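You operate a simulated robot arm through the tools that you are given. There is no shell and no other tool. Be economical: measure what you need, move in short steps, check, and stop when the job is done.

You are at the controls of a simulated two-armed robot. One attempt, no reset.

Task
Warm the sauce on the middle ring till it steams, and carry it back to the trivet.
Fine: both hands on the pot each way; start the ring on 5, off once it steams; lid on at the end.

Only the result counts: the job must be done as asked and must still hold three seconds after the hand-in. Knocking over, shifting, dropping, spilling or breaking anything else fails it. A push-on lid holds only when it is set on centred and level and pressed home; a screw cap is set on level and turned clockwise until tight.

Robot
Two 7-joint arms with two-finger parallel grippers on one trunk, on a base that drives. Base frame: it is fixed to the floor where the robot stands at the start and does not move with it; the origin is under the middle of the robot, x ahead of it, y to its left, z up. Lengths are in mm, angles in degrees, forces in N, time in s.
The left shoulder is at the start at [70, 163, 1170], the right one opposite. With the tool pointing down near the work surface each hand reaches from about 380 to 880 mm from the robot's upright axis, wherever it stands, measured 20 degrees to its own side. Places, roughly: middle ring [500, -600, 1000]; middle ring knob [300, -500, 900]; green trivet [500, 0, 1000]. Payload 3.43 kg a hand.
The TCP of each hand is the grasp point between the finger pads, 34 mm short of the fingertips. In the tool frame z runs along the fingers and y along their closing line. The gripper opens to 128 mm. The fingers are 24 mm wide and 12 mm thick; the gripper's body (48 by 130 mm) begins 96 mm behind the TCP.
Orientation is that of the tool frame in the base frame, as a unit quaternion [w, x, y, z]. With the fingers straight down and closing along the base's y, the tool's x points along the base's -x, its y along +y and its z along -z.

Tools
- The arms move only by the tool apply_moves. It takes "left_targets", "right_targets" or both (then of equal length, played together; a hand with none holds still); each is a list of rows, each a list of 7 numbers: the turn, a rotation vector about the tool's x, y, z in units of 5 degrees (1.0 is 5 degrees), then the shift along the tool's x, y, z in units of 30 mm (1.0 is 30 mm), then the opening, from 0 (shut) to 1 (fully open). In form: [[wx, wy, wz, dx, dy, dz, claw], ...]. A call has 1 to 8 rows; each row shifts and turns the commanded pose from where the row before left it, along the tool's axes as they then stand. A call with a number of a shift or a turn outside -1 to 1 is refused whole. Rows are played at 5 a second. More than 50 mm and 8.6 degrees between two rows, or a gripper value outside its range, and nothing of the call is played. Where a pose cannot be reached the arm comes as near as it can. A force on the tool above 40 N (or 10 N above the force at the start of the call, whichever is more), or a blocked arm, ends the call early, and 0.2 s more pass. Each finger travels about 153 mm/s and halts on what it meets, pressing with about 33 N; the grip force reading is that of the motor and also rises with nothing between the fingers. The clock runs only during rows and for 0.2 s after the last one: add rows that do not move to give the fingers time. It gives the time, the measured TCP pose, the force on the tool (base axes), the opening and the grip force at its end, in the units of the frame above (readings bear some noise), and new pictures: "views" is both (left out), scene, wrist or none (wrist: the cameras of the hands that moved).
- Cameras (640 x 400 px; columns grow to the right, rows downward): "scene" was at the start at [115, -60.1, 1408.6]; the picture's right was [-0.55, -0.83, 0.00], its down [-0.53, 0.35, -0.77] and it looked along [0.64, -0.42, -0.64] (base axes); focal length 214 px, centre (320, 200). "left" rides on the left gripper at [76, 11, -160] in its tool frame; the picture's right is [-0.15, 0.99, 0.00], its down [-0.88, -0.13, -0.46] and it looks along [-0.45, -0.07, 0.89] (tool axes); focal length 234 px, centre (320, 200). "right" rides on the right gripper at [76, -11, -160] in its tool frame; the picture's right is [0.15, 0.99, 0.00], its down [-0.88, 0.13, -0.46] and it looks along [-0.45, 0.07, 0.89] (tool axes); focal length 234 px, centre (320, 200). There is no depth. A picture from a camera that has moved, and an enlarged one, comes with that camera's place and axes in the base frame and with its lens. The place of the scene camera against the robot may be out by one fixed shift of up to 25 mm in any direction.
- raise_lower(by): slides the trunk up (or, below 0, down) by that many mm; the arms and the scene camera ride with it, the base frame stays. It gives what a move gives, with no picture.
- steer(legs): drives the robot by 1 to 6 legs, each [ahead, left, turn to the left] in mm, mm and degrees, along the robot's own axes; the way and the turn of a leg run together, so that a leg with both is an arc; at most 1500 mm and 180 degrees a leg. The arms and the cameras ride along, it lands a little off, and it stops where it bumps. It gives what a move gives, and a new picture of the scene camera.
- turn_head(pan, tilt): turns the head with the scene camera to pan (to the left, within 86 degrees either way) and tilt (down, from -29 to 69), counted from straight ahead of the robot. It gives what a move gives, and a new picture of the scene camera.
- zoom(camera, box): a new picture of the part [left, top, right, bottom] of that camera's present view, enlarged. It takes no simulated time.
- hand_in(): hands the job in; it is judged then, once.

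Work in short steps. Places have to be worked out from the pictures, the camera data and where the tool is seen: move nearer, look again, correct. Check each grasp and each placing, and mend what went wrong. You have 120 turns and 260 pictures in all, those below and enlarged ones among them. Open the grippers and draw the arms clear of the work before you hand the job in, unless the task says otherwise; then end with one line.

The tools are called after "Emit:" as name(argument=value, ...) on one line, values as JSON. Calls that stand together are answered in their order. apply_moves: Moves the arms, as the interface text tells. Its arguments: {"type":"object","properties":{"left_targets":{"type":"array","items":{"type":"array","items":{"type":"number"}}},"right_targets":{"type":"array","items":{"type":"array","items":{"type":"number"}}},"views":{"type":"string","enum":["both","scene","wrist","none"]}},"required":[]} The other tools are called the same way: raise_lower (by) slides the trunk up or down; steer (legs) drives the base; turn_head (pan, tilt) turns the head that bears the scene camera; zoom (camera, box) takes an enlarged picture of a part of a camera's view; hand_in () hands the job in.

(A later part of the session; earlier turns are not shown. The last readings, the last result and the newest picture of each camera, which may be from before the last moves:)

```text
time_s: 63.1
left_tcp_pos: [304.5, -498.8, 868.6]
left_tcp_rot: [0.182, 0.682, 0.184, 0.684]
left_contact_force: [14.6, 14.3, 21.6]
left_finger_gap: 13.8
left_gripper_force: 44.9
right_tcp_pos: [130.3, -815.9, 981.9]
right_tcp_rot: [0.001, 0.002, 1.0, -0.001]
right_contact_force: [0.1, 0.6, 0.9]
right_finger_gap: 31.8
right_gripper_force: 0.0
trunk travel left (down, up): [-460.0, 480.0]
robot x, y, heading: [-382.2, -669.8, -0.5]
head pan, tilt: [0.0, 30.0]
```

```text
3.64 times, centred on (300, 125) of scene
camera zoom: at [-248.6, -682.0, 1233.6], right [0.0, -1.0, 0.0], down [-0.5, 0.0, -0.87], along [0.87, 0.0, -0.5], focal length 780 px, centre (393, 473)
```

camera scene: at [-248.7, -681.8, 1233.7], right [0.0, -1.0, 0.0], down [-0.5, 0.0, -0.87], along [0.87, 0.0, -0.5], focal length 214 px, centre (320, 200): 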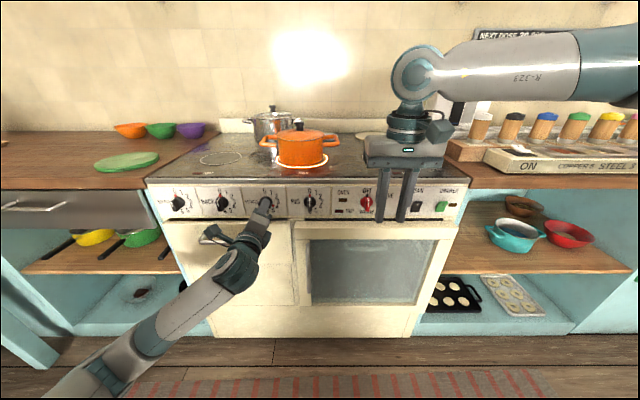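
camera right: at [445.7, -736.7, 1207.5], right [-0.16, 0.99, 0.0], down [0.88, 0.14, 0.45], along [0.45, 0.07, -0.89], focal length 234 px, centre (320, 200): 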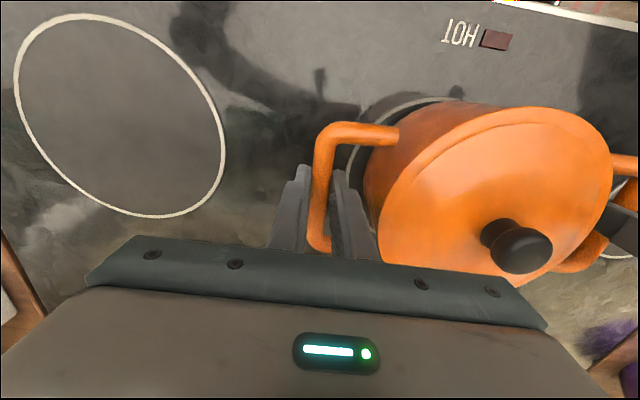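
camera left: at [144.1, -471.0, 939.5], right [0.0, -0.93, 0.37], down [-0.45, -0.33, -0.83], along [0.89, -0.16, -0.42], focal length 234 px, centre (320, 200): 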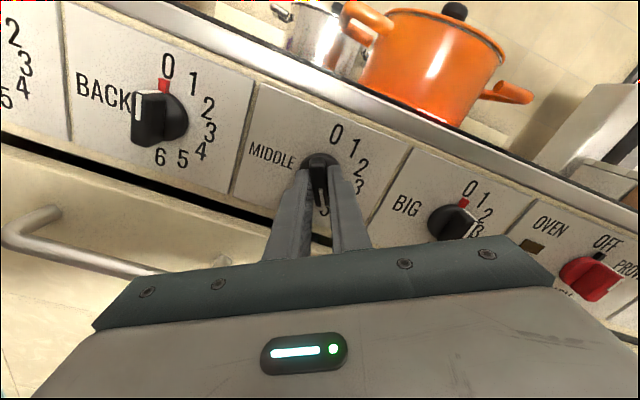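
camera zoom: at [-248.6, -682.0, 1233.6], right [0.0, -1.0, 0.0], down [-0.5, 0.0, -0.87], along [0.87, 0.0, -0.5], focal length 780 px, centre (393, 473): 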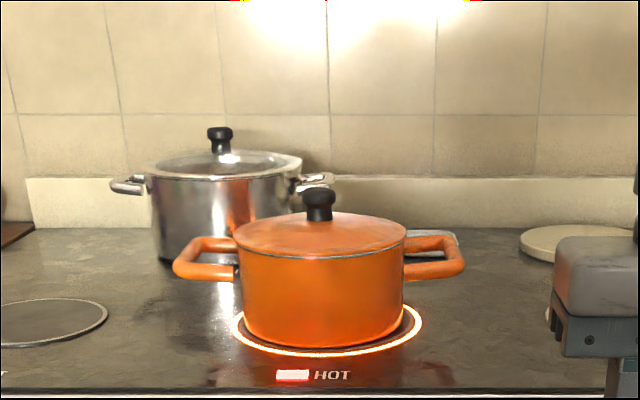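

Emit:
apply_moves(left_targets=[[0, 0, 0, 0, 0, 0, 0], [0, 0, 0, 0, 0, 0, 0], [0, 0, 0, 0, 0, 0, 0], [0, 0, 0, 0, 0, 0, 0], [0, 0, 0, 0, 0, 0, 0], [0, 0, 0, 0, 0, 0, 0], [0, 0, 0, 0, 0, 0, 0], [0, 0, 0, 0, 0, 0, 0]], views="none")

Emit:
apply_moves(left_targets=[[0, 0, 0, 0, 0, 0, 0], [0, 0, 0, 0, 0, 0, 0], [0, 0, 0, 0, 0, 0, 0], [0, 0, 0, 0, 0, 0, 0], [0, 0, 0, 0, 0, 0, 0], [0, 0, 0, 0, 0, 0, 0], [0, 0, 0, 0, 0, 0, 0], [0, 0, 0, 0, 0, 0, 0]], views="none")

Emit:
zoom(camera="scene", box=[230, 70, 370, 180])

Emit:
apply_moves(left_targets=[[0, 0, 0, 0, 0, 0, 0], [0, 0, 0, 0, 0, 0, 0], [0, 0, 0, 0, 0, 0, 0], [0, 0, 0, 0, 0, 0, 0], [0, 0, 0, 0, 0, 0, 0], [0, 0, 0, 0, 0, 0, 0], [0, 0, 0, 0, 0, 0, 0], [0, 0, 0, 0, 0, 0, 0]], views="none")

Emit:
apply_moves(left_targets=[[0, 0, 0, 0, 0, 0, 0], [0, 0, 0, 0, 0, 0, 0], [0, 0, 0, 0, 0, 0, 0], [0, 0, 0, 0, 0, 0, 0], [0, 0, 0, 0, 0, 0, 0], [0, 0, 0, 0, 0, 0, 0], [0, 0, 0, 0, 0, 0, 0], [0, 0, 0, 0, 0, 0, 0]], views="none")

Emit:
zoom(camera="scene", box=[230, 70, 370, 180])

```text
time_s: 64.9
left_tcp_pos: [304.1, -498.2, 868.6]
left_tcp_rot: [0.182, 0.681, 0.184, 0.684]
left_contact_force: [13.5, 13.3, 22.8]
left_finger_gap: 13.8
left_gripper_force: 45.6
right_tcp_pos: [129.9, -816.5, 982.1]
right_tcp_rot: [0.0, 0.001, 1.0, -0.001]
right_contact_force: [1.0, 0.1, -0.5]
right_finger_gap: 31.9
right_gripper_force: 0.0
trunk travel left (down, up): [-460.0, 480.0]
robot x, y, heading: [-384.2, -667.3, -0.1]
head pan, tilt: [0.0, 30.0]
```

```text
time_s: 66.7
left_tcp_pos: [303.9, -498.8, 867.6]
left_tcp_rot: [0.181, 0.682, 0.185, 0.684]
left_contact_force: [14.6, 15.2, 22.0]
left_finger_gap: 13.8
left_gripper_force: 45.0
right_tcp_pos: [131.4, -815.8, 980.5]
right_tcp_rot: [0.0, 0.0, 1.0, -0.001]
right_contact_force: [0.5, -0.2, -0.2]
right_finger_gap: 32.2
right_gripper_force: 0.2
trunk travel left (down, up): [-460.0, 480.0]
robot x, y, heading: [-381.7, -669.3, -0.1]
head pan, tilt: [0.0, 30.0]
```

```text
3.64 times, centred on (300, 125) of scene
camera zoom: at [-248.6, -681.9, 1233.6], right [0.0, -1.0, 0.0], down [-0.5, 0.0, -0.87], along [0.87, 0.0, -0.5], focal length 780 px, centre (393, 473)
```

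zoom: 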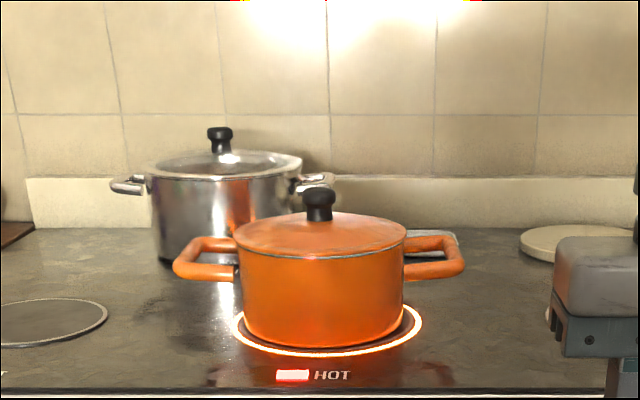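

```text
time_s: 68.5
left_tcp_pos: [303.7, -497.2, 869.0]
left_tcp_rot: [0.182, 0.682, 0.185, 0.684]
left_contact_force: [14.4, 14.1, 20.7]
left_finger_gap: 13.7
left_gripper_force: 45.1
right_tcp_pos: [130.5, -816.2, 981.1]
right_tcp_rot: [0.0, 0.001, 1.0, -0.001]
right_contact_force: [0.8, -0.1, -0.3]
right_finger_gap: 32.2
right_gripper_force: 0.0
trunk travel left (down, up): [-460.0, 480.0]
robot x, y, heading: [-383.1, -667.0, -0.0]
head pan, tilt: [0.0, 30.0]
```

```text
time_s: 70.3
left_tcp_pos: [304.3, -498.8, 868.0]
left_tcp_rot: [0.182, 0.682, 0.184, 0.684]
left_contact_force: [14.7, 14.4, 21.5]
left_finger_gap: 14.0
left_gripper_force: 45.6
right_tcp_pos: [130.2, -816.1, 980.4]
right_tcp_rot: [0.0, 0.001, 1.0, -0.001]
right_contact_force: [-0.7, -0.6, 1.1]
right_finger_gap: 31.9
right_gripper_force: 0.2
trunk travel left (down, up): [-460.0, 480.0]
robot x, y, heading: [-384.6, -671.3, -0.2]
head pan, tilt: [0.0, 30.0]
```

```text
3.64 times, centred on (300, 125) of scene
camera zoom: at [-248.7, -681.9, 1233.6], right [0.0, -1.0, 0.0], down [-0.5, 0.0, -0.87], along [0.87, 0.0, -0.5], focal length 780 px, centre (393, 473)
```

zoom: 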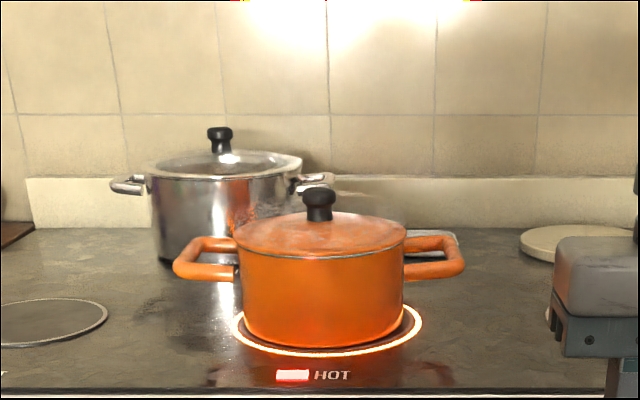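

There may be a faint wisp on the lid now; closer look.

Emit:
zoom(camera="scene", box=[265, 100, 345, 150])

```text
8.00 times, centred on (305, 125) of scene
camera zoom: at [-248.7, -681.9, 1233.6], right [0.0, -1.0, 0.0], down [-0.5, 0.0, -0.87], along [0.87, 0.0, -0.5], focal length 1716 px, centre (440, 800)
```

zoom: 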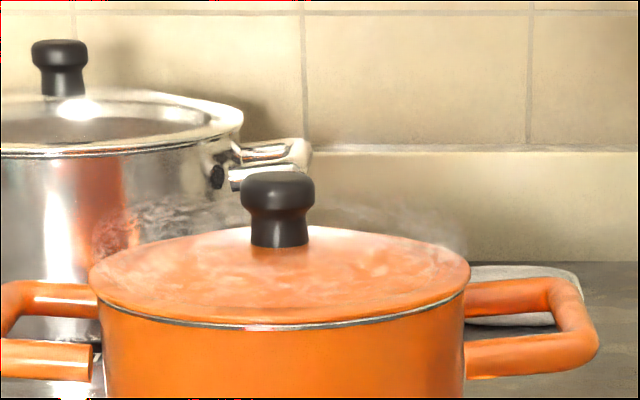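

Steam is rising around the lid. Turn the knob back to 0 at once (−150°).

Emit:
apply_moves(left_targets=[[0, 0, -1, 0, 0, 0, 0], [0, 0, -1, 0, 0, 0, 0], [0, 0, -1, 0, 0, 0, 0], [0, 0, -1, 0, 0, 0, 0], [0, 0, -1, 0, 0, 0, 0], [0, 0, -1, 0, 0, 0, 0], [0, 0, -1, 0, 0, 0, 0], [0, 0, -1, 0, 0, 0, 0]], views="none")

Emit:
apply_moves(left_targets=[[0, 0, -1, 0, 0, 0, 0], [0, 0, -1, 0, 0, 0, 0], [0, 0, -1, 0, 0, 0, 0], [0, 0, -1, 0, 0, 0, 0], [0, 0, -1, 0, 0, 0, 0], [0, 0, -1, 0, 0, 0, 0], [0, 0, -1, 0, 0, 0, 0], [0, 0, -1, 0, 0, 0, 0]], views="none")

Emit:
apply_moves(left_targets=[[0, 0, -1, 0, 0, 0, 0], [0, 0, -1, 0, 0, 0, 0], [0, 0, -1, 0, 0, 0, 0], [0, 0, -1, 0, 0, 0, 0], [0, 0, -1, 0, 0, 0, 0], [0, 0, -1, 0, 0, 0, 0], [0, 0, -1, 0, 0, 0, 0], [0, 0, -1, 0, 0, 0, 0]], views="none")

Emit:
apply_moves(left_targets=[[0, 0, -1, 0, 0, 0, 0], [0, 0, -1, 0, 0, 0, 0], [0, 0, -1, 0, 0, 0, 0], [0, 0, -1, 0, 0, 0, 0], [0, 0, -1, 0, 0, 0, 0], [0, 0, -1, 0, 0, 0, 0], [0, 0, 0, 0, 0, 0, 0]], views="none")

Emit:
zoom(camera="scene", box=[230, 110, 350, 230])

```text
time_s: 72.1
left_tcp_pos: [303.1, -498.7, 869.0]
left_tcp_rot: [0.406, 0.578, 0.406, 0.58]
left_contact_force: [16.8, 14.2, 19.7]
left_finger_gap: 14.0
left_gripper_force: 45.6
right_tcp_pos: [130.9, -816.2, 980.1]
right_tcp_rot: [-0.001, 0.001, 1.0, -0.001]
right_contact_force: [-0.5, 0.5, 0.0]
right_finger_gap: 32.2
right_gripper_force: 0.1
trunk travel left (down, up): [-460.0, 480.0]
robot x, y, heading: [-380.9, -668.9, 0.2]
head pan, tilt: [0.0, 30.0]
```

```text
time_s: 73.9
left_tcp_pos: [303.7, -498.6, 869.1]
left_tcp_rot: [0.58, 0.404, 0.58, 0.406]
left_contact_force: [17.2, 15.1, 21.2]
left_finger_gap: 14.4
left_gripper_force: 45.2
right_tcp_pos: [129.6, -816.1, 980.9]
right_tcp_rot: [0.001, 0.001, 1.0, -0.001]
right_contact_force: [0.8, -0.4, 0.2]
right_finger_gap: 32.1
right_gripper_force: 0.0
trunk travel left (down, up): [-460.0, 480.0]
robot x, y, heading: [-382.7, -671.8, -0.2]
head pan, tilt: [0.0, 30.0]
```

```text
time_s: 75.7
left_tcp_pos: [303.9, -498.5, 866.8]
left_tcp_rot: [0.683, 0.182, 0.683, 0.184]
left_contact_force: [23.1, 17.8, 23.1]
left_finger_gap: 13.8
left_gripper_force: 44.9
right_tcp_pos: [130.7, -816.3, 980.6]
right_tcp_rot: [0.0, 0.001, 1.0, -0.002]
right_contact_force: [-0.2, 0.3, -0.1]
right_finger_gap: 32.0
right_gripper_force: 0.1
trunk travel left (down, up): [-460.0, 480.0]
robot x, y, heading: [-382.8, -668.9, -0.1]
head pan, tilt: [0.0, 30.0]
```

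```text
time_s: 77.3
left_tcp_pos: [303.8, -499.1, 867.7]
left_tcp_rot: [0.707, 0.0, 0.707, -0.001]
left_contact_force: [8.5, 17.4, 13.9]
left_finger_gap: 13.9
left_gripper_force: 45.1
right_tcp_pos: [130.8, -816.8, 981.7]
right_tcp_rot: [-0.001, 0.001, 1.0, -0.002]
right_contact_force: [0.3, 0.0, -0.6]
right_finger_gap: 31.9
right_gripper_force: 0.2
trunk travel left (down, up): [-460.0, 480.0]
robot x, y, heading: [-383.5, -665.3, -0.0]
head pan, tilt: [0.0, 30.0]
```

```text
3.33 times, centred on (290, 170) of scene
camera zoom: at [-248.5, -681.5, 1233.6], right [0.0, -1.0, 0.0], down [-0.5, 0.0, -0.87], along [0.87, 0.0, -0.5], focal length 715 px, centre (420, 300)
```

zoom: 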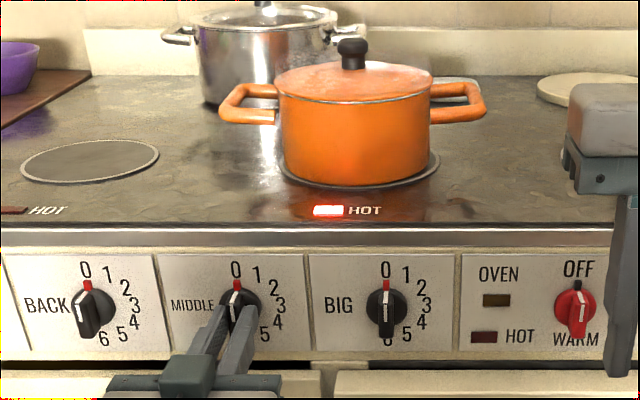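

Ring is dark and the pointer is at 0. I open and withdraw straight back.

Emit:
apply_moves(left_targets=[[0, 0, 0, 0, 0, 0, 0.15], [0, 0, 0, 0, 0, 0, 0.4], [0, 0, 0, 0, 0, 0, 0.4], [0, 0, 0, 0, 0, -1, 0.4], [0, 0, 0, 0, 0, -1, 0.4], [0, 0, 0, 0, 0, -0.5, 0.4], [0, 0, 0, 0, 0, 0, 0.4]], views="none")

Emit:
zoom(camera="scene", box=[180, 110, 360, 240])

```text
time_s: 78.9
left_tcp_pos: [229.3, -498.5, 867.5]
left_tcp_rot: [0.707, 0.001, 0.707, 0.003]
left_contact_force: [0.2, -0.5, 0.1]
left_finger_gap: 51.1
left_gripper_force: 0.2
right_tcp_pos: [130.9, -817.7, 981.3]
right_tcp_rot: [0.0, 0.002, 1.0, -0.002]
right_contact_force: [-0.9, -0.5, 0.6]
right_finger_gap: 31.9
right_gripper_force: 0.0
trunk travel left (down, up): [-460.0, 480.0]
robot x, y, heading: [-382.8, -671.0, -0.1]
head pan, tilt: [0.0, 30.0]
```

```text
3.08 times, centred on (270, 175) of scene
camera zoom: at [-247.8, -683.2, 1233.5], right [0.0, -1.0, 0.0], down [-0.5, 0.0, -0.87], along [0.87, 0.0, -0.5], focal length 660 px, centre (474, 277)
```

zoom: 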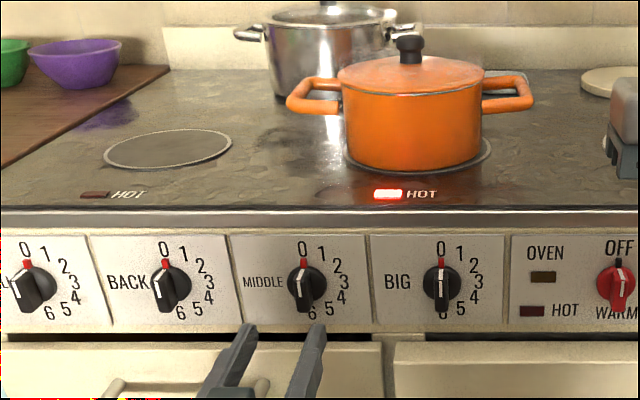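

Knob stays at 0 and everything is undisturbed. I raise the trunk and turn the left hand back to pointing down.

Emit:
raise_lower(by=200)

Emit:
apply_moves(left_targets=[[0, 1, 0, -0.4, 0, -0.4, 0.25], [0, 1, 0, -0.4, 0, -0.4, 0.25], [0, 1, 0, -0.4, 0, -0.4, 0.25], [0, 1, 0, -0.4, 0, -0.4, 0.25], [0, 1, 0, -0.4, 0, -0.4, 0.25], [0, 1, 0, -0.4, 0, -0.4, 0.25], [0, 1, 0, -0.3, 0, -0.4, 0.25], [0, 1, 0, 0, 0, -0.4, 0.25]], views="none")

Emit:
apply_moves(left_targets=[[0, 1, 0, 0, 0, 0, 0.25], [0, 1, 0, 0, 0, 0, 0.25], [0, 1, 0, 0, 0, 0, 0.25], [0, 1, 0, 0, 0, 0, 0.25], [0, 1, 0, 0, 0, 0, 0.25], [0, 1, 0, 0, 0, 0, 0.25], [0, 1, 0, 0, 0, 0, 0.25], [0, 1, 0, 0, 0, 0, 0.25]], views="none")

Emit:
apply_moves(left_targets=[[0, 1, 0, 0, 0, 0, 0.25], [0, 1, 0, 0, 0, 0, 0.25], [0, 0, 0, 0, 0, 0, 0.25]], views="scene")

```text
time_s: 81.0
left_tcp_pos: [230.1, -499.1, 1066.3]
left_tcp_rot: [0.706, 0.001, 0.708, 0.003]
left_contact_force: [0.3, 0.1, 0.4]
left_finger_gap: 51.2
left_gripper_force: 0.1
right_tcp_pos: [130.9, -817.9, 1179.7]
right_tcp_rot: [0.0, 0.002, 1.0, 0.0]
right_contact_force: [0.0, -0.5, -0.5]
right_finger_gap: 31.9
right_gripper_force: 0.0
trunk travel left (down, up): [-660.0, 280.0]
robot x, y, heading: [-387.1, -669.7, -0.0]
head pan, tilt: [0.0, 30.0]
```

```text
time_s: 82.8
left_tcp_pos: [211.4, -453.5, 1125.7]
left_tcp_rot: [0.539, -0.006, 0.841, 0.046]
left_contact_force: [-0.8, 0.6, -0.4]
left_finger_gap: 32.1
left_gripper_force: 0.0
left hand out of reach, approached as far as the arm can: row 2, 3, 5, 6, 7, 8
right_tcp_pos: [130.1, -817.6, 1180.0]
right_tcp_rot: [0.0, 0.002, 1.0, -0.002]
right_contact_force: [-1.0, 0.5, 0.1]
right_finger_gap: 31.9
right_gripper_force: 0.0
trunk travel left (down, up): [-660.0, 280.0]
robot x, y, heading: [-382.3, -667.5, -0.1]
head pan, tilt: [0.0, 30.0]
```

```text
time_s: 84.7
left_tcp_pos: [211.0, -453.4, 1126.6]
left_tcp_rot: [0.54, -0.008, 0.84, 0.044]
left_contact_force: [0.1, 0.6, 0.4]
left_finger_gap: 32.0
left_gripper_force: 0.0
left hand out of reach, approached as far as the arm can: row 1, 2, 3, 4, 5, 6, 7, 8
right_tcp_pos: [130.4, -817.6, 1180.6]
right_tcp_rot: [0.0, 0.002, 1.0, -0.002]
right_contact_force: [-0.5, 0.4, -0.1]
right_finger_gap: 31.9
right_gripper_force: 0.1
trunk travel left (down, up): [-660.0, 280.0]
robot x, y, heading: [-385.0, -671.2, -0.3]
head pan, tilt: [0.0, 30.0]
```

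```text
time_s: 85.5
left_tcp_pos: [212.7, -452.7, 1127.6]
left_tcp_rot: [0.54, -0.007, 0.84, 0.044]
left_contact_force: [0.0, -0.3, 0.2]
left_finger_gap: 31.9
left_gripper_force: 0.1
left hand out of reach, approached as far as the arm can: row 1, 2
right_tcp_pos: [131.6, -818.4, 1181.4]
right_tcp_rot: [-0.001, 0.002, 1.0, -0.001]
right_contact_force: [0.2, 0.0, -0.3]
right_finger_gap: 31.9
right_gripper_force: 0.1
trunk travel left (down, up): [-660.0, 280.0]
robot x, y, heading: [-383.1, -671.0, -0.1]
head pan, tilt: [0.0, 30.0]
camera scene: at [-247.9, -683.2, 1433.5], right [0.0, -1.0, 0.0], down [-0.5, 0.0, -0.87], along [0.87, 0.0, -0.5], focal length 214 px, centre (320, 200)
```

scene: 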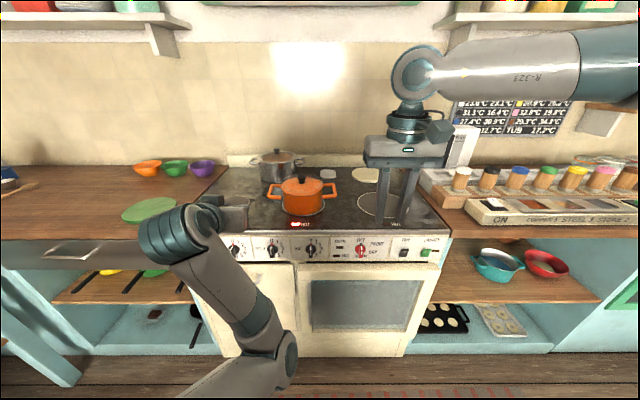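

The left arm is stuck folded. I back the robot off for room, then stretch the left hand forward and up before rotating.

Emit:
steer(legs=[[-200, 0, 0]])

Emit:
apply_moves(left_targets=[[0, 0, 0, -0.7, 0, 0.4, 0.25], [0, 0, 0, -0.7, 0, 0.4, 0.25], [0, 0, 0, -0.7, 0, 0.4, 0.25], [0, 0, 0, -0.7, 0, 0.4, 0.25], [0, 0, 0, -0.7, 0, 0.4, 0.25], [0, 0, 0, -0.7, 0, 0.4, 0.25]], views="scene")

```text
time_s: 87.0
left_tcp_pos: [12.5, -453.5, 1126.7]
left_tcp_rot: [0.541, -0.006, 0.84, 0.043]
left_contact_force: [-0.1, 0.3, 0.2]
left_finger_gap: 32.0
left_gripper_force: 0.1
right_tcp_pos: [-67.9, -816.7, 1180.2]
right_tcp_rot: [0.001, 0.002, 1.0, 0.0]
right_contact_force: [0.0, -0.2, 0.2]
right_finger_gap: 32.1
right_gripper_force: 0.1
trunk travel left (down, up): [-660.0, 280.0]
robot x, y, heading: [-579.0, -668.2, -0.3]
head pan, tilt: [0.0, 30.0]
camera scene: at [-446.7, -682.7, 1433.4], right [0.0, -1.0, 0.0], down [-0.5, 0.0, -0.87], along [0.87, 0.0, -0.5], focal length 214 px, centre (320, 200)
```

scene: 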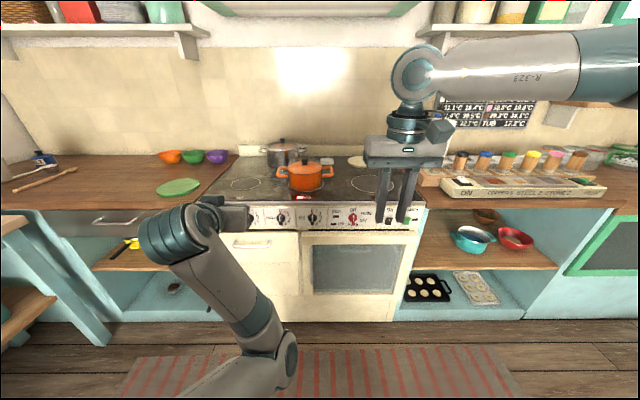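

```text
time_s: 88.4
left_tcp_pos: [130.4, -452.2, 1211.5]
left_tcp_rot: [0.539, -0.007, 0.841, 0.044]
left_contact_force: [0.2, -0.3, 0.5]
left_finger_gap: 31.9
left_gripper_force: 0.1
right_tcp_pos: [-68.4, -815.9, 1179.2]
right_tcp_rot: [-0.001, 0.001, 1.0, -0.001]
right_contact_force: [1.0, 0.2, 0.4]
right_finger_gap: 32.4
right_gripper_force: 0.0
trunk travel left (down, up): [-660.0, 280.0]
robot x, y, heading: [-581.1, -672.6, -0.1]
head pan, tilt: [0.0, 30.0]
camera scene: at [-446.1, -682.7, 1433.4], right [0.0, -1.0, 0.0], down [-0.5, 0.0, -0.87], along [0.87, 0.0, -0.5], focal length 214 px, centre (320, 200)
```

scene: 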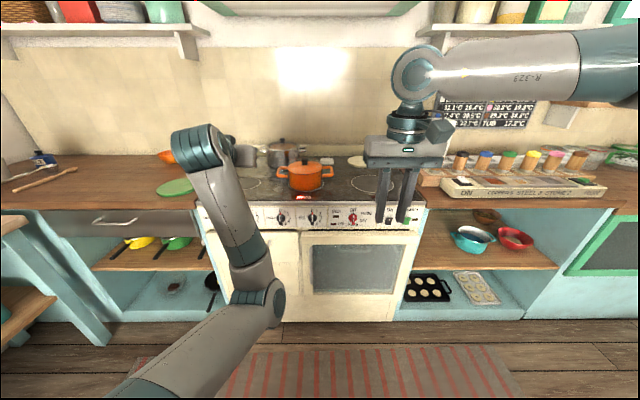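

Emit:
apply_moves(left_targets=[[0, 1, 0, 0, 0, 0, 0.25], [0, 1, 0, 0, 0, 0, 0.25], [0, 1, 0, 0, 0, 0, 0.25], [0, 1, 0, 0, 0, 0, 0.25], [0, 1, 0, 0, 0, 0, 0.25], [0, 1, 0, 0, 0, 0, 0.25], [0, 1, 0, 0, 0, 0, 0.25], [0, 1, 0, 0, 0, 0, 0.25]], views="scene")

```text
time_s: 90.2
left_tcp_pos: [184.1, -432.4, 1202.0]
left_tcp_rot: [0.221, -0.021, 0.974, 0.039]
left_contact_force: [0.2, 0.6, 0.4]
left_finger_gap: 32.2
left_gripper_force: 0.1
left hand out of reach, approached as far as the arm can: row 4, 5, 6, 7, 8
right_tcp_pos: [-67.2, -818.0, 1181.4]
right_tcp_rot: [0.0, 0.002, 1.0, -0.002]
right_contact_force: [0.7, 0.2, -0.5]
right_finger_gap: 31.9
right_gripper_force: 0.1
trunk travel left (down, up): [-660.0, 280.0]
robot x, y, heading: [-582.5, -666.8, -0.2]
head pan, tilt: [0.0, 30.0]
camera scene: at [-446.8, -683.0, 1433.5], right [0.0, -1.0, 0.0], down [-0.5, 0.0, -0.87], along [0.87, 0.0, -0.5], focal length 214 px, centre (320, 200)
```

scene: 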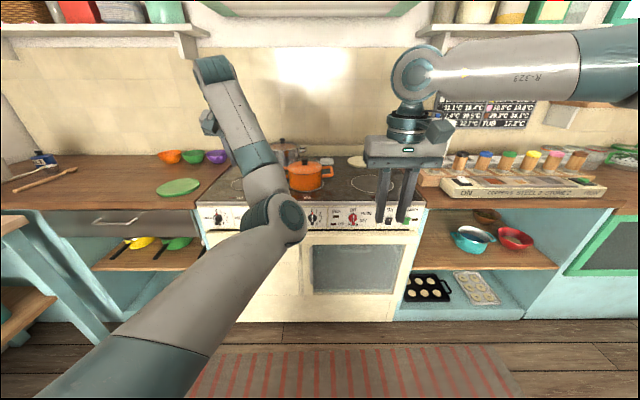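

The tilt is now about 25°, and the arm was near full stretch. I finish levelling the tool while drawing the hand back and slightly down.

Emit:
apply_moves(left_targets=[[0, 0, 0, 0.9, 0, 0, 0.25], [0, 0, 0, 0.9, 0, 0, 0.25], [0.15, 0.847, 0.08, 0.6, 0, 0, 0.25], [0.15, 0.847, 0.08, 0.6, 0, 0, 0.25], [0.15, 0.847, 0.08, 0.6, 0, 0, 0.25], [0.15, 0.847, 0.08, 0, 0, 0, 0.25], [0.15, 0.847, 0.08, 0, 0, 0, 0.25], [0.15, 0.847, 0.08, 0, 0, 0, 0.25]], views="scene")

```text
time_s: 92.0
left_tcp_pos: [157.5, -388.8, 1155.0]
left_tcp_rot: [0.0, 0.0, 1.0, -0.001]
left_contact_force: [-0.3, -0.1, -0.5]
left_finger_gap: 32.0
left_gripper_force: 0.1
left hand out of reach, approached as far as the arm can: row 1, 2, 3, 4, 5
right_tcp_pos: [-68.1, -816.9, 1180.6]
right_tcp_rot: [0.0, 0.002, 1.0, -0.001]
right_contact_force: [0.4, 0.1, -1.0]
right_finger_gap: 32.0
right_gripper_force: 0.0
trunk travel left (down, up): [-660.0, 280.0]
robot x, y, heading: [-580.3, -672.8, -0.2]
head pan, tilt: [0.0, 30.0]
camera scene: at [-446.6, -682.3, 1433.4], right [0.0, -1.0, 0.0], down [-0.5, 0.0, -0.87], along [0.87, 0.0, -0.5], focal length 214 px, centre (320, 200)
```

scene: 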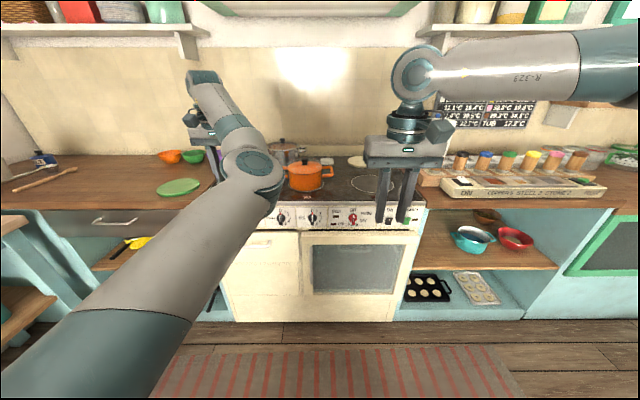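

Tool is level again. I draw the hand back toward its working place and see how the elbow settles.

Emit:
apply_moves(left_targets=[[0, 0, 0, 0.9, 0, 0, 0.25], [0, 0, 0, 0.9, 0, 0, 0.25], [0, 0, 0, 0.9, 0, 0, 0.25], [0, 0, 0, 0.9, 0, 0, 0.25], [0, 0, 0, 0.9, 0, 0, 0.25], [0, 0, 0, 0.9, 0, 0, 0.25]], views="scene")

```text
time_s: 93.4
left_tcp_pos: [132.3, -385.1, 1156.0]
left_tcp_rot: [0.0, 0.0, 1.0, 0.0]
left_contact_force: [0.2, 0.4, 0.4]
left_finger_gap: 31.9
left_gripper_force: 0.2
left hand out of reach, approached as far as the arm can: row 1, 2, 3, 4, 5, 6
right_tcp_pos: [-68.6, -817.2, 1179.8]
right_tcp_rot: [0.0, 0.002, 1.0, -0.001]
right_contact_force: [0.3, 0.4, 0.1]
right_finger_gap: 32.3
right_gripper_force: 0.1
trunk travel left (down, up): [-660.0, 280.0]
robot x, y, heading: [-581.5, -671.4, 0.1]
head pan, tilt: [0.0, 30.0]
camera scene: at [-446.7, -682.8, 1433.5], right [0.0, -1.0, 0.0], down [-0.5, 0.0, -0.87], along [0.87, 0.0, -0.5], focal length 214 px, centre (320, 200)
```

scene: 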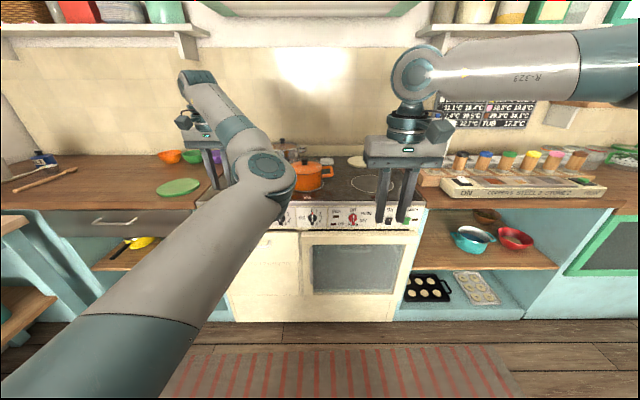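

The wrist is at a limit in this elbow-in posture. I retrace the path: hand forward again, then up, then rotate where it worked before.

Emit:
apply_moves(left_targets=[[0, -1, 0, 0, 0, 0, 0.25], [0, -1, 0, 0, 0, 0, 0.25], [0, -1, 0, 0, -0.3, 0, 0.25], [0, -1, 0, 0, -0.3, 0, 0.25], [0, -1, 0, 0, -0.3, 0, 0.25], [0, -1, 0, 0, -0.3, 0, 0.25], [0, -1, 0, 0, -0.3, 0, 0.25], [0, -1, 0, 0, -0.3, 0, 0.25]], views="none")

Emit:
apply_moves(left_targets=[[0, -1, 0, 0, -0.3, 0, 0.25], [0, -1, 0, 0, -0.3, 0, 0.25], [0, -1, 0, 0, -0.3, 0, 0.25], [0, -1, 0, 0, -0.3, 0, 0.25], [0, -1, 0, 0, -0.3, 0, 0.25], [0, -1, 0, 0, -0.3, 0, 0.25], [0, -1, 0, 0, 0, 0, 0.25], [0, -1, 0, 0, 0, 0, 0.25]], views="scene")

```text
time_s: 95.2
left_tcp_pos: [161.1, -416.5, 1158.9]
left_tcp_rot: [0.344, 0.0, 0.939, 0.0]
left_contact_force: [0.7, -0.6, 0.1]
left_finger_gap: 31.9
left_gripper_force: 0.0
left hand out of reach, approached as far as the arm can: row 1, 2, 3, 4, 5
right_tcp_pos: [-68.0, -817.7, 1180.6]
right_tcp_rot: [0.0, 0.002, 1.0, 0.0]
right_contact_force: [-0.8, -0.5, 0.4]
right_finger_gap: 32.1
right_gripper_force: 0.2
trunk travel left (down, up): [-660.0, 280.0]
robot x, y, heading: [-580.7, -670.1, -0.1]
head pan, tilt: [0.0, 30.0]
```

```text
time_s: 97.0
left_tcp_pos: [162.2, -449.8, 1173.1]
left_tcp_rot: [0.653, -0.006, 0.757, 0.014]
left_contact_force: [0.0, -0.1, 0.1]
left_finger_gap: 31.8
left_gripper_force: 0.1
right_tcp_pos: [-68.4, -817.6, 1180.2]
right_tcp_rot: [0.0, 0.002, 1.0, 0.0]
right_contact_force: [-0.8, -1.0, 0.3]
right_finger_gap: 31.5
right_gripper_force: 0.0
trunk travel left (down, up): [-660.0, 280.0]
robot x, y, heading: [-583.8, -672.7, -0.6]
head pan, tilt: [0.0, 30.0]
camera scene: at [-446.6, -682.5, 1433.5], right [0.0, -1.0, 0.0], down [-0.5, 0.0, -0.87], along [0.87, 0.0, -0.5], focal length 214 px, centre (320, 200)
```

scene: 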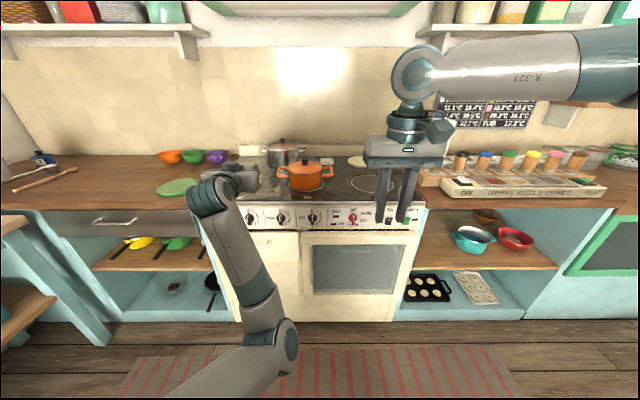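

The elbow is low and inward. I'll yaw the hand to point rightwards first, which carries the wrist and elbow out to the left, then tip down and yaw back.

Emit:
apply_moves(left_targets=[[1, 0, 0, 0, 0, -0.4, 0.25], [1, 0, 0, 0, 0, -0.4, 0.25], [1, 0, 0, 0, 0, -0.4, 0.25], [1, 0, 0, 0, 0, -0.2, 0.25], [1, 0, 0, 0, 0, 0, 0.25], [1, 0, 0, 0, 0, 0, 0.25], [1, 0, 0, 0, 0, 0, 0.25], [1, 0, 0, 0, 0, 0, 0.25]], views="none")

Emit:
apply_moves(left_targets=[[1, 0, 0, 0, 0, 0, 0.25], [1, 0, 0, 0, 0, 0, 0.25], [1, 0, 0, 0, 0, 0, 0.25], [1, 0, 0, 0, 0, 0, 0.25], [1, 0, 0, 0, 0, 0, 0.25], [1, 0, 0, 0, 0, 0, 0.25]], views="scene")

```text
time_s: 98.8
left_tcp_pos: [121.7, -464.7, 1164.8]
left_tcp_rot: [0.605, 0.218, 0.72, -0.261]
left_contact_force: [0.2, 0.0, 0.1]
left_finger_gap: 32.1
left_gripper_force: 0.0
right_tcp_pos: [-68.1, -816.7, 1180.8]
right_tcp_rot: [0.0, 0.002, 1.0, -0.001]
right_contact_force: [-0.7, 0.5, 0.0]
right_finger_gap: 32.0
right_gripper_force: 0.0
trunk travel left (down, up): [-660.0, 280.0]
robot x, y, heading: [-582.6, -671.5, -0.3]
head pan, tilt: [0.0, 30.0]
```

```text
time_s: 100.2
left_tcp_pos: [121.5, -463.5, 1165.0]
left_tcp_rot: [0.527, 0.368, 0.627, -0.439]
left_contact_force: [-0.2, 0.1, -0.2]
left_finger_gap: 31.9
left_gripper_force: 0.1
right_tcp_pos: [-66.9, -817.2, 1181.2]
right_tcp_rot: [-0.001, 0.002, 1.0, -0.001]
right_contact_force: [0.5, -0.1, -0.5]
right_finger_gap: 32.0
right_gripper_force: 0.2
trunk travel left (down, up): [-660.0, 280.0]
robot x, y, heading: [-583.7, -666.2, -0.2]
head pan, tilt: [0.0, 30.0]
camera scene: at [-446.2, -682.4, 1433.4], right [0.0, -1.0, 0.0], down [-0.5, 0.0, -0.87], along [0.87, 0.0, -0.5], focal length 214 px, centre (320, 200)
```

scene: 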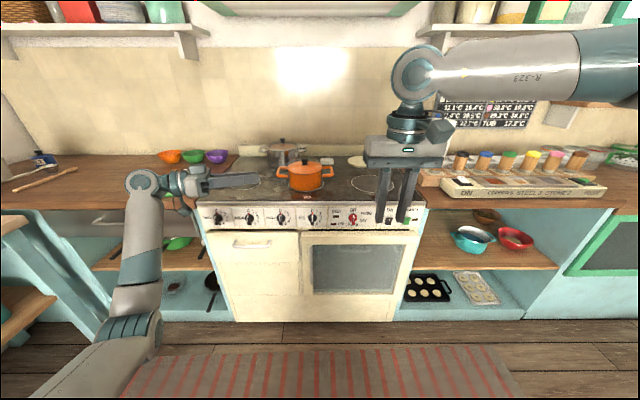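

The elbow is now on the left. I tip the fingers down (+y rotation).

Emit:
apply_moves(left_targets=[[0, 1, 0, 0, 0, 0, 0.25], [0, 1, 0, 0, 0, 0, 0.25], [0, 1, 0, 0, 0, 0, 0.25], [0, 1, 0, 0, 0, 0, 0.25], [0, 1, 0, 0, 0, 0, 0.25], [0, 1, 0, 0, 0, 0, 0.25], [0, 1, 0, 0, 0, 0, 0.25], [0, 1, 0, 0, 0, 0, 0.25]], views="none")

Emit:
apply_moves(left_targets=[[0, 1, 0, 0, 0, 0, 0.25], [0, 1, 0, 0, 0, 0, 0.25], [0, 1, 0, 0, 0, 0, 0.25], [0, 1, 0, 0, 0, 0, 0.25], [0, 1, 0, 0, 0, 0, 0.25], [0, 1, 0, 0, 0, 0, 0.25], [0, 1, 0, 0, 0, 0, 0.25], [0, 1, 0, 0, 0, 0, 0.25]], views="scene")

```text
time_s: 102.0
left_tcp_pos: [120.9, -464.7, 1165.8]
left_tcp_rot: [0.281, 0.496, 0.77, -0.285]
left_contact_force: [-0.5, -0.2, 0.1]
left_finger_gap: 32.1
left_gripper_force: 0.0
right_tcp_pos: [-67.3, -818.2, 1180.2]
right_tcp_rot: [0.0, 0.002, 1.0, 0.0]
right_contact_force: [-0.2, -0.8, 0.5]
right_finger_gap: 31.9
right_gripper_force: 0.0
trunk travel left (down, up): [-660.0, 280.0]
robot x, y, heading: [-580.9, -669.2, -0.4]
head pan, tilt: [0.0, 30.0]
```

```text
time_s: 103.8
left_tcp_pos: [120.5, -465.0, 1164.7]
left_tcp_rot: [0.0, 0.563, 0.82, -0.099]
left_contact_force: [-0.4, -0.2, 0.4]
left_finger_gap: 32.0
left_gripper_force: 0.2
right_tcp_pos: [-67.6, -819.0, 1180.3]
right_tcp_rot: [0.001, 0.002, 1.0, 0.0]
right_contact_force: [0.1, -0.6, -0.4]
right_finger_gap: 32.0
right_gripper_force: 0.1
trunk travel left (down, up): [-660.0, 280.0]
robot x, y, heading: [-579.5, -671.4, -0.0]
head pan, tilt: [0.0, 30.0]
camera scene: at [-446.8, -683.6, 1433.5], right [0.0, -1.0, 0.0], down [-0.5, 0.0, -0.87], along [0.87, 0.0, -0.5], focal length 214 px, centre (320, 200)
```

scene: 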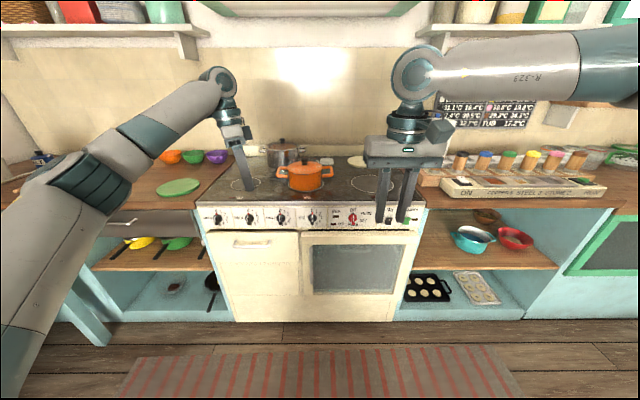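

The elbow posture is restored. I apply the remaining rotation (axis −z mostly) to bring the tool to its standard pose.

Emit:
apply_moves(left_targets=[[-0.173, 0, -0.982, 0, 0, 0, 0.25], [-0.173, 0, -0.982, 0, 0, 0, 0.25], [-0.173, 0, -0.982, 0, 0, 0, 0.25], [-0.173, 0, -0.982, 0, 0, 0, 0.25], [-0.173, 0, -0.982, 0, 0, 0, 0.25], [-0.173, 0, -0.982, 0, 0, 0, 0.25], [-0.173, 0, -0.982, 0, 0, 0, 0.25]], views="none")

Emit:
apply_moves(left_targets=[[-0.173, 0, -0.982, 0, 0, 0, 0.25], [-0.173, 0, -0.982, 0, 0, 0, 0.25], [-0.173, 0, -0.982, 0, 0, 0, 0.25], [-0.173, 0, -0.982, 0, 0, 0, 0.25], [-0.173, 0, -0.982, 0, 0, 0, 0.25], [-0.173, 0, -0.982, 0, 0, 0, 0.25], [-0.173, 0, -0.982, 0, 0, 0, 0.25]], views="scene")

```text
time_s: 105.4
left_tcp_pos: [120.8, -464.0, 1164.1]
left_tcp_rot: [-0.001, 0.295, 0.954, -0.052]
left_contact_force: [-0.2, 0.2, -0.5]
left_finger_gap: 31.9
left_gripper_force: 0.0
right_tcp_pos: [-67.9, -817.1, 1180.2]
right_tcp_rot: [0.0, 0.002, 1.0, -0.001]
right_contact_force: [0.3, 0.2, -0.1]
right_finger_gap: 32.0
right_gripper_force: 0.0
trunk travel left (down, up): [-660.0, 280.0]
robot x, y, heading: [-582.8, -666.7, -0.1]
head pan, tilt: [0.0, 30.0]
```

```text
time_s: 107.0
left_tcp_pos: [121.2, -464.4, 1164.9]
left_tcp_rot: [0.001, 0.0, 1.0, -0.001]
left_contact_force: [0.4, -0.6, -0.1]
left_finger_gap: 31.8
left_gripper_force: 0.1
right_tcp_pos: [-67.8, -816.8, 1182.0]
right_tcp_rot: [0.0, 0.001, 1.0, -0.001]
right_contact_force: [0.1, -0.3, 0.4]
right_finger_gap: 31.8
right_gripper_force: 0.1
trunk travel left (down, up): [-660.0, 280.0]
robot x, y, heading: [-580.1, -665.7, -0.2]
head pan, tilt: [0.0, 30.0]
camera scene: at [-446.6, -682.8, 1433.5], right [0.0, -1.0, 0.0], down [-0.5, 0.0, -0.87], along [0.87, 0.0, -0.5], focal length 214 px, centre (320, 200)
```

scene: 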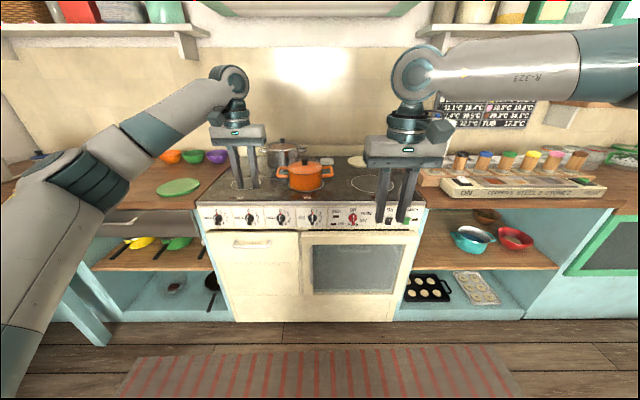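

Now I bring the left hand to its carrying offset beside the right one, then drive to the pot.

Emit:
apply_moves(left_targets=[[0, 0, 0, 0.93, -0.41, -0.07, 0.25], [0, 0, 0, 0.93, -0.41, -0.07, 0.25], [0, 0, 0, 0.93, -0.41, -0.07, 0.25], [0, 0, 0, 0.93, -0.41, -0.07, 0.25], [0, 0, 0, 0.93, -0.41, -0.07, 0.25], [0, 0, 0, 0.93, -0.41, -0.07, 0.25], [0, 0, 0, 0.93, -0.41, -0.07, 0.25]], views="none")

Emit:
turn_head(pan=0, tilt=46)

Emit:
steer(legs=[[0, 80, 0], [500, 0, 0]])

```text
time_s: 108.6
left_tcp_pos: [-75.0, -551.1, 1178.9]
left_tcp_rot: [0.001, 0.001, 1.0, 0.0]
left_contact_force: [-0.5, 0.2, -0.4]
left_finger_gap: 32.2
left_gripper_force: 0.0
right_tcp_pos: [-68.2, -817.4, 1181.2]
right_tcp_rot: [0.001, 0.002, 1.0, 0.0]
right_contact_force: [-0.6, -0.3, 0.5]
right_finger_gap: 32.0
right_gripper_force: 0.1
trunk travel left (down, up): [-660.0, 280.0]
robot x, y, heading: [-582.1, -664.6, 0.1]
head pan, tilt: [0.0, 30.0]
```

```text
time_s: 109.4
left_tcp_pos: [-73.5, -550.2, 1178.6]
left_tcp_rot: [0.001, 0.001, 1.0, -0.001]
left_contact_force: [0.2, 0.7, 0.5]
left_finger_gap: 32.1
left_gripper_force: 0.0
right_tcp_pos: [-66.7, -816.6, 1180.8]
right_tcp_rot: [-0.001, 0.001, 1.0, -0.001]
right_contact_force: [0.9, 0.6, 0.4]
right_finger_gap: 31.9
right_gripper_force: 0.0
trunk travel left (down, up): [-660.0, 280.0]
robot x, y, heading: [-580.4, -669.3, -0.2]
head pan, tilt: [0.0, 46.0]
camera scene: at [-456.3, -682.5, 1409.5], right [0.0, -1.0, 0.0], down [-0.72, 0.0, -0.69], along [0.69, 0.0, -0.72], focal length 214 px, centre (320, 200)
```

scene: 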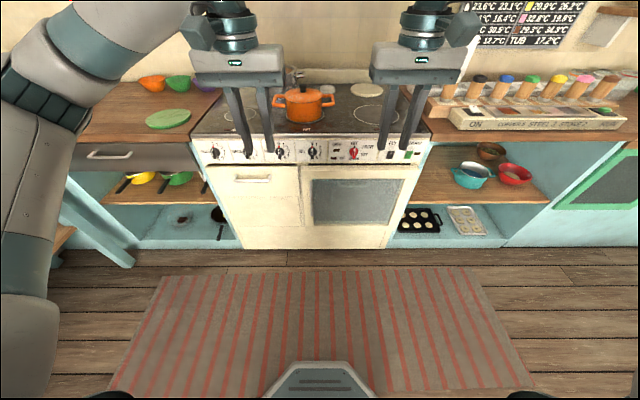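

```text
time_s: 113.0
left_tcp_pos: [422.8, -462.7, 1178.5]
left_tcp_rot: [0.001, -0.006, 1.0, -0.001]
left_contact_force: [0.0, -0.2, 0.0]
left_finger_gap: 32.0
left_gripper_force: 0.1
right_tcp_pos: [432.3, -729.8, 1180.9]
right_tcp_rot: [0.0, -0.005, 1.0, -0.001]
right_contact_force: [-0.3, 0.8, -0.8]
right_finger_gap: 32.0
right_gripper_force: 0.2
trunk travel left (down, up): [-660.0, 280.0]
robot x, y, heading: [-84.9, -589.2, 0.5]
head pan, tilt: [0.0, 46.0]
camera scene: at [40.8, -600.3, 1409.5], right [0.01, -1.0, 0.0], down [-0.72, -0.01, -0.69], along [0.69, 0.01, -0.72], focal length 214 px, centre (320, 200)
```

scene: 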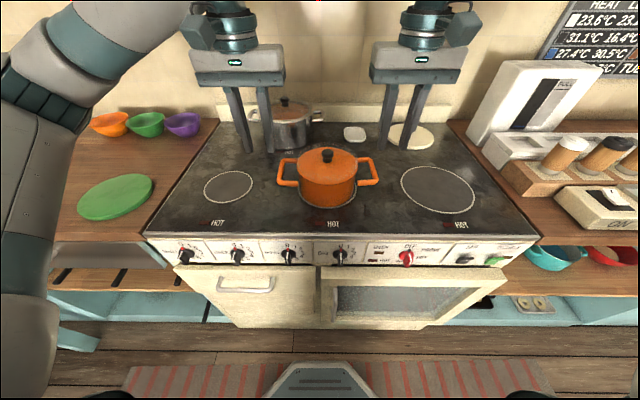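

Driving the remaining 86 mm.

Emit:
steer(legs=[[86, 0, 0]])

Emit:
zoom(camera="scene", box=[260, 140, 400, 250])

```text
time_s: 114.1
left_tcp_pos: [506.1, -462.6, 1178.4]
left_tcp_rot: [0.002, -0.006, 1.0, 0.0]
left_contact_force: [-0.4, 0.2, -0.7]
left_finger_gap: 31.9
left_gripper_force: 0.0
right_tcp_pos: [515.2, -729.4, 1180.6]
right_tcp_rot: [0.0, -0.005, 1.0, -0.001]
right_contact_force: [-0.4, 0.3, -0.1]
right_finger_gap: 32.2
right_gripper_force: 0.0
trunk travel left (down, up): [-660.0, 280.0]
robot x, y, heading: [1.4, -590.2, 0.5]
head pan, tilt: [0.0, 46.0]
camera scene: at [124.2, -599.6, 1409.6], right [0.01, -1.0, 0.0], down [-0.72, -0.01, -0.69], along [0.69, 0.01, -0.72], focal length 214 px, centre (320, 200)
```

scene: 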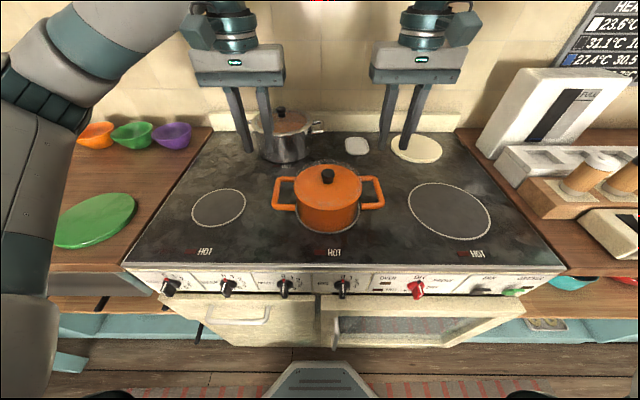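

```text
3.64 times, centred on (330, 195) of scene
camera zoom: at [124.2, -599.6, 1409.6], right [0.01, -1.0, 0.0], down [-0.72, -0.01, -0.69], along [0.69, 0.01, -0.72], focal length 780 px, centre (284, 218)
```

zoom: 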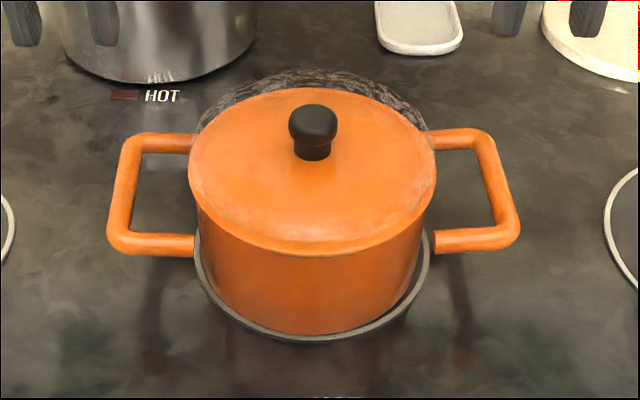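

Pot unmoved, faint steam still visible. I align (left −12 mm y, right +5 mm x) and descend to just above the handles.

Emit:
apply_moves(left_targets=[[0, 0, 0, -0.05, -0.4, 0, 0.25], [0, 0, 0, 0, 0, 0.7, 0.25], [0, 0, 0, 0, 0, 0.8, 0.25], [0, 0, 0, 0, 0, 0.8, 0.25], [0, 0, 0, 0, 0, 0.75, 0.25], [0, 0, 0, 0, 0, 0, 0.25]], right_targets=[[0, 0, 0, -0.17, -0.04, 0, 0.25], [0, 0, 0, 0, 0, 0.7, 0.25], [0, 0, 0, 0, 0, 0.8, 0.25], [0, 0, 0, 0, 0, 0.8, 0.25], [0, 0, 0, 0, 0, 0.82, 0.25], [0, 0, 0, 0, 0, 0, 0.25]])

```text
time_s: 115.5
left_tcp_pos: [506.1, -474.2, 1088.4]
left_tcp_rot: [0.002, -0.006, 1.0, 0.0]
left_contact_force: [-0.2, -0.4, -0.1]
left_finger_gap: 31.9
left_gripper_force: 0.1
right_tcp_pos: [519.9, -730.8, 1087.2]
right_tcp_rot: [0.0, -0.005, 1.0, -0.001]
right_contact_force: [-0.1, 1.0, -0.1]
right_finger_gap: 31.9
right_gripper_force: 0.0
trunk travel left (down, up): [-660.0, 280.0]
robot x, y, heading: [-1.3, -585.5, 0.8]
head pan, tilt: [0.0, 46.0]
camera scene: at [123.8, -599.9, 1409.6], right [0.01, -1.0, 0.0], down [-0.72, -0.01, -0.69], along [0.69, 0.01, -0.72], focal length 214 px, centre (320, 200)
camera right: at [445.2, -742.4, 1247.1], right [-0.16, 0.99, 0.0], down [0.88, 0.14, 0.46], along [0.45, 0.07, -0.89], focal length 234 px, centre (320, 200)
camera left: at [430.1, -463.6, 1247.7], right [0.14, 0.99, 0.0], down [0.88, -0.12, 0.46], along [0.45, -0.06, -0.89], focal length 234 px, centre (320, 200)
```

scene: 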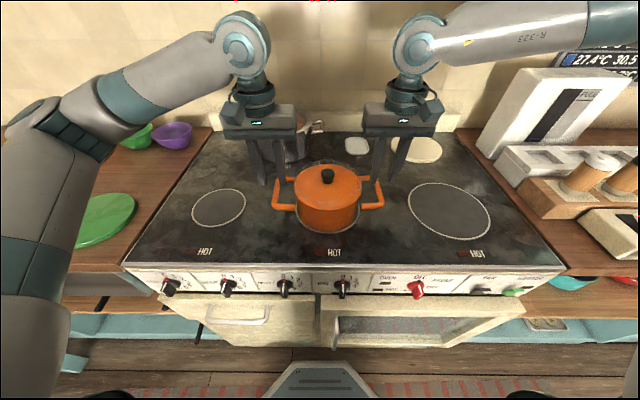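
right: 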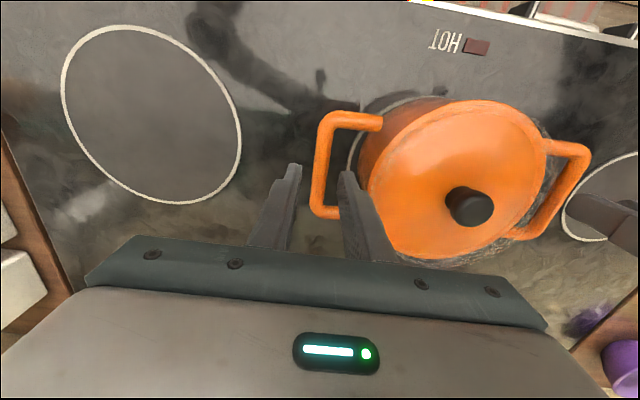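
left: 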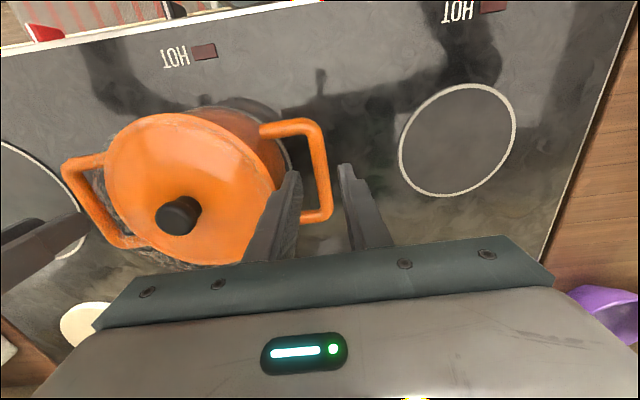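

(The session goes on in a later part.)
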